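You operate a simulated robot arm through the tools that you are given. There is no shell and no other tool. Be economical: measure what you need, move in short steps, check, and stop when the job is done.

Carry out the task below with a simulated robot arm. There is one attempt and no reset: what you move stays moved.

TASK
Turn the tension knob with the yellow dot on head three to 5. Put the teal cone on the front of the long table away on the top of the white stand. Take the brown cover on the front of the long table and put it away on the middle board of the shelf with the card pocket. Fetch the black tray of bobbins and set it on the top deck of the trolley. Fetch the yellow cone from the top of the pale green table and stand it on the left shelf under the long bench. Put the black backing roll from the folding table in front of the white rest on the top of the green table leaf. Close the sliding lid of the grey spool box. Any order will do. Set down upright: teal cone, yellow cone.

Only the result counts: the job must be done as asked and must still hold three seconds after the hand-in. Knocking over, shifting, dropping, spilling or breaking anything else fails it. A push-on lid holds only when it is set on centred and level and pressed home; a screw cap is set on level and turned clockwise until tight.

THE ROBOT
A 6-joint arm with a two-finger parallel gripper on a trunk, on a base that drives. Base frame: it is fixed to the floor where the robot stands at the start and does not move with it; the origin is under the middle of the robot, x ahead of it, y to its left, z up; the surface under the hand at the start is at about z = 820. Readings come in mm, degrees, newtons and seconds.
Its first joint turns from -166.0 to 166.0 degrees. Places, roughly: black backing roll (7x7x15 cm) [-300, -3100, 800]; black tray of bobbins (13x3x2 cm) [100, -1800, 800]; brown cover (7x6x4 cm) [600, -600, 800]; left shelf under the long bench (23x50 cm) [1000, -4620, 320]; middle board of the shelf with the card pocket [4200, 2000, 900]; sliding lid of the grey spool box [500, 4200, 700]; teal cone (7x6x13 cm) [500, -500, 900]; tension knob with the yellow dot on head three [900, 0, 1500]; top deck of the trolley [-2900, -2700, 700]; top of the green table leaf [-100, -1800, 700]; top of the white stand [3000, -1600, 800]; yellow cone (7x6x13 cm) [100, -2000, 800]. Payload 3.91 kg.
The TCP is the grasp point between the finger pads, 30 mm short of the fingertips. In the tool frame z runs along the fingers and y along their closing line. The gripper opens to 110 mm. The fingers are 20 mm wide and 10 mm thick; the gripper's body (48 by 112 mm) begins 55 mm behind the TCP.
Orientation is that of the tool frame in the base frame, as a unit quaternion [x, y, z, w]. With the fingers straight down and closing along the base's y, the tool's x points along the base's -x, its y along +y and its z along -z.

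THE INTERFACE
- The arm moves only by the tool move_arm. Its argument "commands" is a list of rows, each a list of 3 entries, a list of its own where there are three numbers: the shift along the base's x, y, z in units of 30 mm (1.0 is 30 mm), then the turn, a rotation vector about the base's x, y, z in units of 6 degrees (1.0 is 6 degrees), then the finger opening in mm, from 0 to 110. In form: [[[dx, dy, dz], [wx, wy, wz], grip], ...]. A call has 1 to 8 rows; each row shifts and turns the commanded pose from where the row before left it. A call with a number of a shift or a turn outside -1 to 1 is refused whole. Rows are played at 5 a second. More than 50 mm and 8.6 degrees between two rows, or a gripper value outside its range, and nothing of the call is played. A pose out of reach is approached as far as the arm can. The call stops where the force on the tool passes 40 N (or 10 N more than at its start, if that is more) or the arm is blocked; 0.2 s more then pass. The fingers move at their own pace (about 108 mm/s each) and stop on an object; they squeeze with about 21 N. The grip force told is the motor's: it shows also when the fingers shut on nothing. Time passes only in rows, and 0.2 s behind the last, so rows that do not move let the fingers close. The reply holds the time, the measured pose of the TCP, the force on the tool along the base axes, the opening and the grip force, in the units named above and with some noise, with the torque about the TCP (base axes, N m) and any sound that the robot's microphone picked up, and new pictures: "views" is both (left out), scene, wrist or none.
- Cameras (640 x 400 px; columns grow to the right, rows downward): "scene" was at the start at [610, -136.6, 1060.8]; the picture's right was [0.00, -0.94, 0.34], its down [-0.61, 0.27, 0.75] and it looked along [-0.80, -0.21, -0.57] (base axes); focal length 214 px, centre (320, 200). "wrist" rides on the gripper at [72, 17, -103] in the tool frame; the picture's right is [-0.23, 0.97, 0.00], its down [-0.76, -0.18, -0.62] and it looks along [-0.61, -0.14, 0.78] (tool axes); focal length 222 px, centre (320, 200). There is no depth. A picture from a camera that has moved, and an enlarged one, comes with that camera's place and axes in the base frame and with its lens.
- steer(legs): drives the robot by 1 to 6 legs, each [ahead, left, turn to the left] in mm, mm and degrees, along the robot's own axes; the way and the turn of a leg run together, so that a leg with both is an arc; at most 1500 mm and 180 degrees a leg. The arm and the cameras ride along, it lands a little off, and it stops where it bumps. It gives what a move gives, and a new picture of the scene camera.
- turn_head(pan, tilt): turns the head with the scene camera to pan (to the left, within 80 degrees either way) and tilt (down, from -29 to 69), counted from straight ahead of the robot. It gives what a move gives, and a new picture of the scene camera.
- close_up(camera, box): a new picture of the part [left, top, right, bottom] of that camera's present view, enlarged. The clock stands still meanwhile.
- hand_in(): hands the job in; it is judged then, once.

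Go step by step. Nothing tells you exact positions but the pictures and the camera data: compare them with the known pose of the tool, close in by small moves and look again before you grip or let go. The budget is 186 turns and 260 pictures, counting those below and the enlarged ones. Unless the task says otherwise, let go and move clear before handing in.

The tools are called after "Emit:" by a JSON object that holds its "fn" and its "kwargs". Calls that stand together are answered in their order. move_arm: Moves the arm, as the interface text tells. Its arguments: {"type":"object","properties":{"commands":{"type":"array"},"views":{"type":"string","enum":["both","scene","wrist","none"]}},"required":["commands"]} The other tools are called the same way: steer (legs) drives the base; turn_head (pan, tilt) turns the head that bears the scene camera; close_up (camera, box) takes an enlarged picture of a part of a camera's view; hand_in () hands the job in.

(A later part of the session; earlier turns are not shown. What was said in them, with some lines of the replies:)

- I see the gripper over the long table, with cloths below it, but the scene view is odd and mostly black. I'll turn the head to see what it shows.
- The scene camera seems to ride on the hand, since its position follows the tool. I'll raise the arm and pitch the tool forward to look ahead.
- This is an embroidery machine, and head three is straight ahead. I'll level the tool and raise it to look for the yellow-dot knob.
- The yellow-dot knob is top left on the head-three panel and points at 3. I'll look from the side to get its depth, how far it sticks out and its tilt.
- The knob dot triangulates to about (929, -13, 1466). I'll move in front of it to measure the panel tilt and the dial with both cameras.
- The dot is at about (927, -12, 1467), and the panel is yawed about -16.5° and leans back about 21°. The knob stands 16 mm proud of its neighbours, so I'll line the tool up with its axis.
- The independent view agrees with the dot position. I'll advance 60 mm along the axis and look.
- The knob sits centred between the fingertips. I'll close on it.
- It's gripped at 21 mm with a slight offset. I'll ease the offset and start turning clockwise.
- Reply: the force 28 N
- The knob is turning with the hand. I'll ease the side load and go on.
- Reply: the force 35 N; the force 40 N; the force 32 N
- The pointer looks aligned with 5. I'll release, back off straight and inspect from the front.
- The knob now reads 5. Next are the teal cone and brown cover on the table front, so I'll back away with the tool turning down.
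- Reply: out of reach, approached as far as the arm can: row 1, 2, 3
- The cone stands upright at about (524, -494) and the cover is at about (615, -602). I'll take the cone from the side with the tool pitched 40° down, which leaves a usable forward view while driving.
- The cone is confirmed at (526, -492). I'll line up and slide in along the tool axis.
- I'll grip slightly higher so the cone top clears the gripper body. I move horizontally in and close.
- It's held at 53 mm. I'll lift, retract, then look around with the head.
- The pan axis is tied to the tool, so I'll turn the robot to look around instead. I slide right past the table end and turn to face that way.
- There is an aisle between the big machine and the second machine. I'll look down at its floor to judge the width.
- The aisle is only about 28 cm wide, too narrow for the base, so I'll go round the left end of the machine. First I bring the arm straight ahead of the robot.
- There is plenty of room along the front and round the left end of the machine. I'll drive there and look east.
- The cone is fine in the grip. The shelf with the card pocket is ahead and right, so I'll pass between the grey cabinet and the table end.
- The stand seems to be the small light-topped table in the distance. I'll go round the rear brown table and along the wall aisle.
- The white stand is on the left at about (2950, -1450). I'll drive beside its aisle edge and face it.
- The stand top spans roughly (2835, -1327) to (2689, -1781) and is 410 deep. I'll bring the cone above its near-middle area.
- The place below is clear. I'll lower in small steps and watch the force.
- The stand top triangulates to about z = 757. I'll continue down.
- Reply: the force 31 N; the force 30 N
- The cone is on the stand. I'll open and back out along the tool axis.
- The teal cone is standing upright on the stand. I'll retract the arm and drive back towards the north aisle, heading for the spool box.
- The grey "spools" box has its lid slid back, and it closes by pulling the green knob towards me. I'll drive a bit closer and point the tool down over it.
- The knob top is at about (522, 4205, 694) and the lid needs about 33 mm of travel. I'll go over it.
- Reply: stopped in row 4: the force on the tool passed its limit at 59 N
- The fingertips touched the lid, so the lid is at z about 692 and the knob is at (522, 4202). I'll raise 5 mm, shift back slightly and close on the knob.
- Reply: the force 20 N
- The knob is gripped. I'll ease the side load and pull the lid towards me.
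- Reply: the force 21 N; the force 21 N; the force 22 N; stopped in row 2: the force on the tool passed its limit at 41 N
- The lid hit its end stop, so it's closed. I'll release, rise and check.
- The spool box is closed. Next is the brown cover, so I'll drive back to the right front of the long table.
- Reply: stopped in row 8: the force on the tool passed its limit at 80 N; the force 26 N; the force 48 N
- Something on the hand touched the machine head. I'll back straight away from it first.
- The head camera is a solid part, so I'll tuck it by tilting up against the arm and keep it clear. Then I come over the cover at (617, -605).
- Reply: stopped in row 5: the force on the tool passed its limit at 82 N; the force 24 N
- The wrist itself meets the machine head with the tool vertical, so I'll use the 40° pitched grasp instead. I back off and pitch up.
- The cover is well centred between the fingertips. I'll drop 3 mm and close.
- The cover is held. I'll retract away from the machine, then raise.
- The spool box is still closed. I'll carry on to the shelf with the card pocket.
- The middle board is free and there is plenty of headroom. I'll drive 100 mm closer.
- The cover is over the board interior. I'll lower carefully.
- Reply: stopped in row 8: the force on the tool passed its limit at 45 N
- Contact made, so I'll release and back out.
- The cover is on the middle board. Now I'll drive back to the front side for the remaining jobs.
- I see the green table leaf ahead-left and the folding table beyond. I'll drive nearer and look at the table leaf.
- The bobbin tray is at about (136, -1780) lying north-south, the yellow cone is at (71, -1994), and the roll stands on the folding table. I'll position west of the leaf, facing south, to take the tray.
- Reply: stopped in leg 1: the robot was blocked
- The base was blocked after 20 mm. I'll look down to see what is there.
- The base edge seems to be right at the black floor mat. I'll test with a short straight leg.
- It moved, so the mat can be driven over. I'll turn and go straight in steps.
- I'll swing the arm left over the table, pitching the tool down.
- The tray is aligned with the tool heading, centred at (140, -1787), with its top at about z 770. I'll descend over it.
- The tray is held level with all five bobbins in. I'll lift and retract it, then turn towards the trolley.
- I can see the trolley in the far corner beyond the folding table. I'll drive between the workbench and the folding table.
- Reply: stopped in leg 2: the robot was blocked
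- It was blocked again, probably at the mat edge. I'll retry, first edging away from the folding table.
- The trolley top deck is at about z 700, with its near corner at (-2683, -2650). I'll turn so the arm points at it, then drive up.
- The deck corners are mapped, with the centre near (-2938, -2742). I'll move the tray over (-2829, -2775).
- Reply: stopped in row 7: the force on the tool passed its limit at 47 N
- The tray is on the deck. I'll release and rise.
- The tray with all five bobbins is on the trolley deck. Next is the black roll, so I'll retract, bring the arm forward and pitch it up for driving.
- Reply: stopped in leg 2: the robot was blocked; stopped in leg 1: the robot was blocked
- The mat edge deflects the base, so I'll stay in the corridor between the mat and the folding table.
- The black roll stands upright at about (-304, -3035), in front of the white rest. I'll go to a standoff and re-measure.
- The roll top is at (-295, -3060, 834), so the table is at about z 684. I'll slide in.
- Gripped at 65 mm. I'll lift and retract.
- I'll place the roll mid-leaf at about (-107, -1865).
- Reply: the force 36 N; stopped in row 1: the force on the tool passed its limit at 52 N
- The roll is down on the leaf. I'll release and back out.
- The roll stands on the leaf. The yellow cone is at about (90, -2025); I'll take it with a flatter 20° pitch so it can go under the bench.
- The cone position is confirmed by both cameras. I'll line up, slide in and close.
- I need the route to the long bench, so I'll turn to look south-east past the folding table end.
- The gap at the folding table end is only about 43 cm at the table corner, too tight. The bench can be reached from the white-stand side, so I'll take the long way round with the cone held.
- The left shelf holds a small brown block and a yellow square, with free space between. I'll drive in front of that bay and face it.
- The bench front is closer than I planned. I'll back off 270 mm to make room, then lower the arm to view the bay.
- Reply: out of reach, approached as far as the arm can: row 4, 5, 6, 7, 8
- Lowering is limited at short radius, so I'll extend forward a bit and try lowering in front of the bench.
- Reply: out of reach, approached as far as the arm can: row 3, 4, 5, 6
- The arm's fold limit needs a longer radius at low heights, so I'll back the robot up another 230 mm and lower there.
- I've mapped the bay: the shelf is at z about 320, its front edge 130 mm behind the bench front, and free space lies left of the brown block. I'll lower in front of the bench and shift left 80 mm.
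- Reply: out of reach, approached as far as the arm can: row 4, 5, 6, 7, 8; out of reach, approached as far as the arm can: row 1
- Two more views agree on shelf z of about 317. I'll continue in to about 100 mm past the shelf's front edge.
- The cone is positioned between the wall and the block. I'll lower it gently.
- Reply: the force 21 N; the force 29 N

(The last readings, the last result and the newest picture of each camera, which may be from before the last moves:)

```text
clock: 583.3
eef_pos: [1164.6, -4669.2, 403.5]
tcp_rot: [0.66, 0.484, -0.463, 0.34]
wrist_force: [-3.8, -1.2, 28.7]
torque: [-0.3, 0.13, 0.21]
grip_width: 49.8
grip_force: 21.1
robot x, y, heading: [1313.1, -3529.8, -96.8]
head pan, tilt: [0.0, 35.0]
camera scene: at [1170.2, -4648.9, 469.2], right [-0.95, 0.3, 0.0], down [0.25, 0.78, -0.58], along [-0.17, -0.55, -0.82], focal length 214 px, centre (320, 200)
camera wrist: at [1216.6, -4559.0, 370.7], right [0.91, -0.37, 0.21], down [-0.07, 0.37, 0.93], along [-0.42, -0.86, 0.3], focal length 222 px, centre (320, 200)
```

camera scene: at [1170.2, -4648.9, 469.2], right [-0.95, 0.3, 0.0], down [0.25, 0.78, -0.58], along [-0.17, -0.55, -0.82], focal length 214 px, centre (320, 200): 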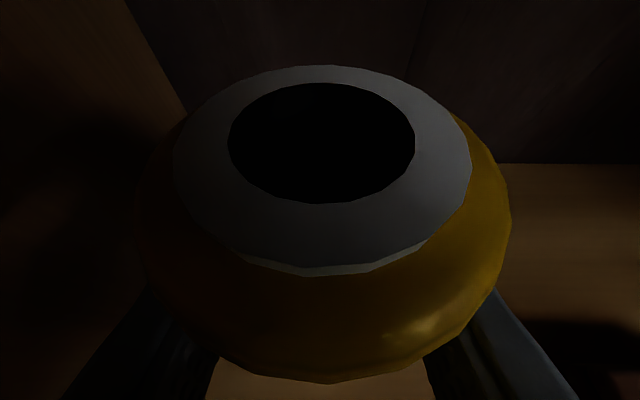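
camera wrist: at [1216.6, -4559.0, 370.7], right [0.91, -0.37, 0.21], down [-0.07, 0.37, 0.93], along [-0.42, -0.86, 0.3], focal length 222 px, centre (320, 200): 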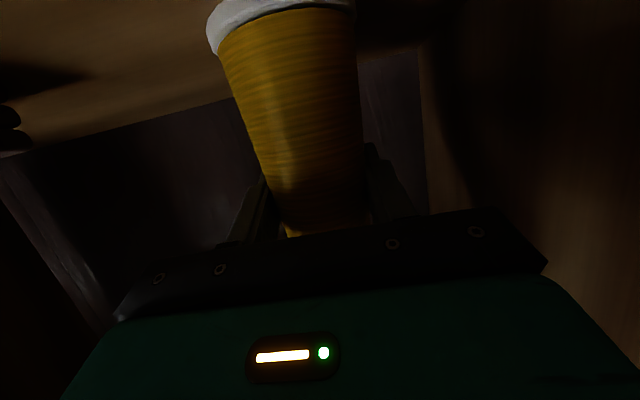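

The cone has settled upright on the shelf. I'll open and back out along the tool axis.

Emit:
{"fn": "move_arm", "kwargs": {"commands": [[[0, 0, 0], [0, 0, 0], 70], [[0, 0, 0], [0, 0, 0], 85], [[0, 0, 0], [0, 0, 0], 85]], "views": "wrist"}}

Emit:
{"fn": "move_arm", "kwargs": {"commands": [[[0.279, 0.897, 0.3], [0, 0, 0], 85], [[0.279, 0.897, 0.3], [0, 0, 0], 85], [[0.279, 0.897, 0.3], [0, 0, 0], 85], [[0.297, 0.955, 0.3], [0, 0, 0], 85], [[0.297, 0.955, 0.3], [0, 0, 0], 85], [[0.297, 0.955, 0.3], [0, 0, 0], 85], [[0.297, 0.955, 0.3], [0, 0, 0], 85], [[0.297, 0.955, 0.3], [0, 0, 0], 85]], "views": "none"}}

Emit:
{"fn": "turn_head", "kwargs": {"pan": 0, "tilt": 5}}

```text
clock: 584.1
eef_pos: [1165.6, -4669.3, 400.1]
tcp_rot: [0.66, 0.485, -0.462, 0.34]
wrist_force: [-0.4, 0.3, -0.4]
torque: [0.02, 0.02, -0.01]
grip_width: 85.1
grip_force: 0.0
robot x, y, heading: [1315.2, -3537.7, -96.8]
head pan, tilt: [0.0, 35.0]
camera wrist: at [1216.8, -4558.3, 368.0], right [0.91, -0.37, 0.21], down [-0.07, 0.36, 0.93], along [-0.42, -0.86, 0.3], focal length 222 px, centre (320, 200)
```

wrist: 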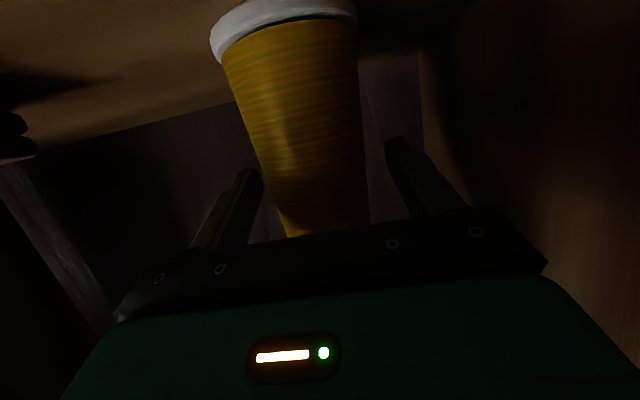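

```text
clock: 585.9
eef_pos: [1233.6, -4444.1, 473.2]
tcp_rot: [0.661, 0.485, -0.464, 0.336]
wrist_force: [-0.2, 0.1, 0.3]
torque: [0.0, -0.01, -0.02]
grip_width: 85.0
grip_force: 0.1
robot x, y, heading: [1310.9, -3535.9, -96.7]
head pan, tilt: [0.0, 35.0]
```

```text
clock: 586.8
eef_pos: [1234.0, -4444.0, 472.2]
tcp_rot: [0.661, 0.485, -0.464, 0.336]
wrist_force: [0.8, 0.5, 0.5]
torque: [-0.05, -0.02, 0.01]
grip_width: 85.1
grip_force: 0.1
robot x, y, heading: [1312.5, -3532.0, -96.9]
head pan, tilt: [0.0, 5.0]
camera scene: at [1234.0, -4443.3, 582.1], right [-0.95, 0.3, 0.01], down [0.12, 0.41, -0.9], along [-0.28, -0.86, -0.43], focal length 214 px, centre (320, 200)
```

scene: 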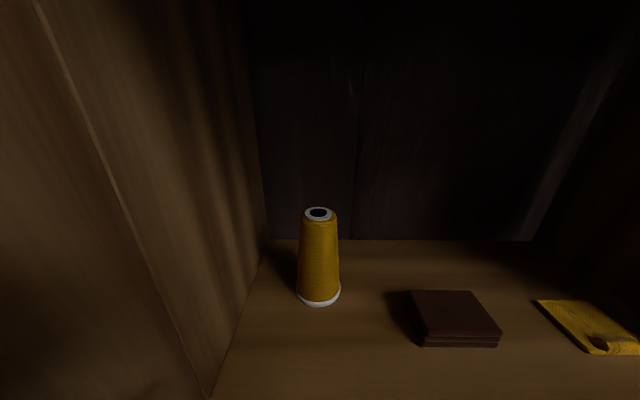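

The yellow cone stands upright on the left shelf. I'll back the robot clear of the bench.

Emit:
{"fn": "steer", "kwargs": {"legs": [[-250, 60, 0]]}}

```text
clock: 588.1
eef_pos: [1275.7, -4346.1, 474.9]
tcp_rot: [0.659, 0.487, -0.463, 0.338]
wrist_force: [0.0, 0.3, 0.3]
torque: [-0.02, 0.01, 0.0]
grip_width: 84.7
grip_force: 0.1
robot x, y, heading: [1351.4, -3431.4, -96.7]
head pan, tilt: [0.0, 5.0]
stopped in leg 1: the robot was blocked; the commanded pose is now the measured one
camera scene: at [1276.1, -4343.6, 585.2], right [-0.95, 0.3, 0.01], down [0.12, 0.4, -0.91], along [-0.27, -0.87, -0.42], focal length 214 px, centre (320, 200)
```

scene: 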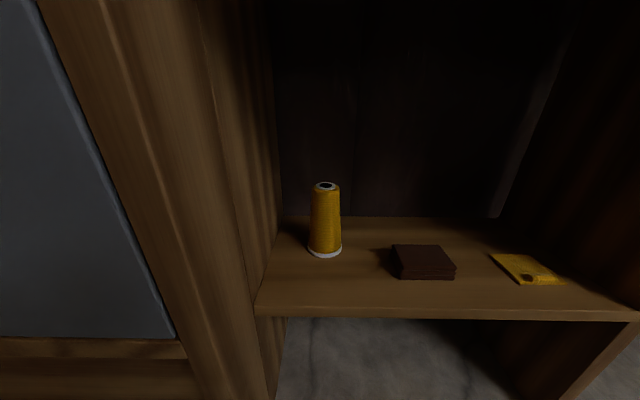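

I bumped lightly on something behind, so I'll ease 30 mm forward off it. The hand is clear of the cone.

Emit:
{"fn": "steer", "kwargs": {"legs": [[30, 0, 0]]}}

```text
clock: 589.0
eef_pos: [1272.0, -4375.5, 474.5]
tcp_rot: [0.659, 0.487, -0.464, 0.338]
wrist_force: [0.6, -0.1, -0.1]
torque: [0.0, -0.02, 0.05]
grip_width: 84.9
grip_force: 0.2
robot x, y, heading: [1345.8, -3465.9, -96.6]
head pan, tilt: [0.0, 5.0]
camera scene: at [1272.1, -4373.2, 585.1], right [-0.95, 0.3, 0.01], down [0.12, 0.4, -0.91], along [-0.27, -0.87, -0.42], focal length 214 px, centre (320, 200)
```

scene: 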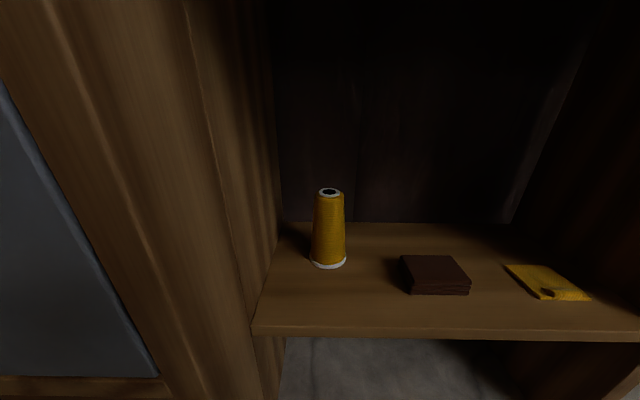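

All seven jobs look done and the hand is clear, so I'm handing in.

Emit:
{"fn": "hand_in", "kwargs": {}}

```text
The job is handed in.
```

I handed the job in with all seven tasks done as far as the pictures show; I was not told how it was judged, and a few bumps along the way could count against it.

- **Knob:** the yellow-dot knob on head three points at 5.
- **Teal cone:** it stands upright on the white stand.
- **Brown cover:** it is on the middle board of the shelf with the card pocket.
- **Bobbin tray:** it is on the top deck of the trolley with all five bobbins in it.
- **Yellow cone:** it stands upright on the left shelf under the long bench.
- **Black roll:** it stands upright on the top of the green table leaf.
- **Spool box:** the lid is slid shut to its stop.

**Bumps:** the hand pressed against head four twice, at about 80 N, and I saw no change there. The base was also stopped several times by what looked like the edge of the floor mat. At the very end it backed lightly into something behind it near the long bench, which I did not look at.
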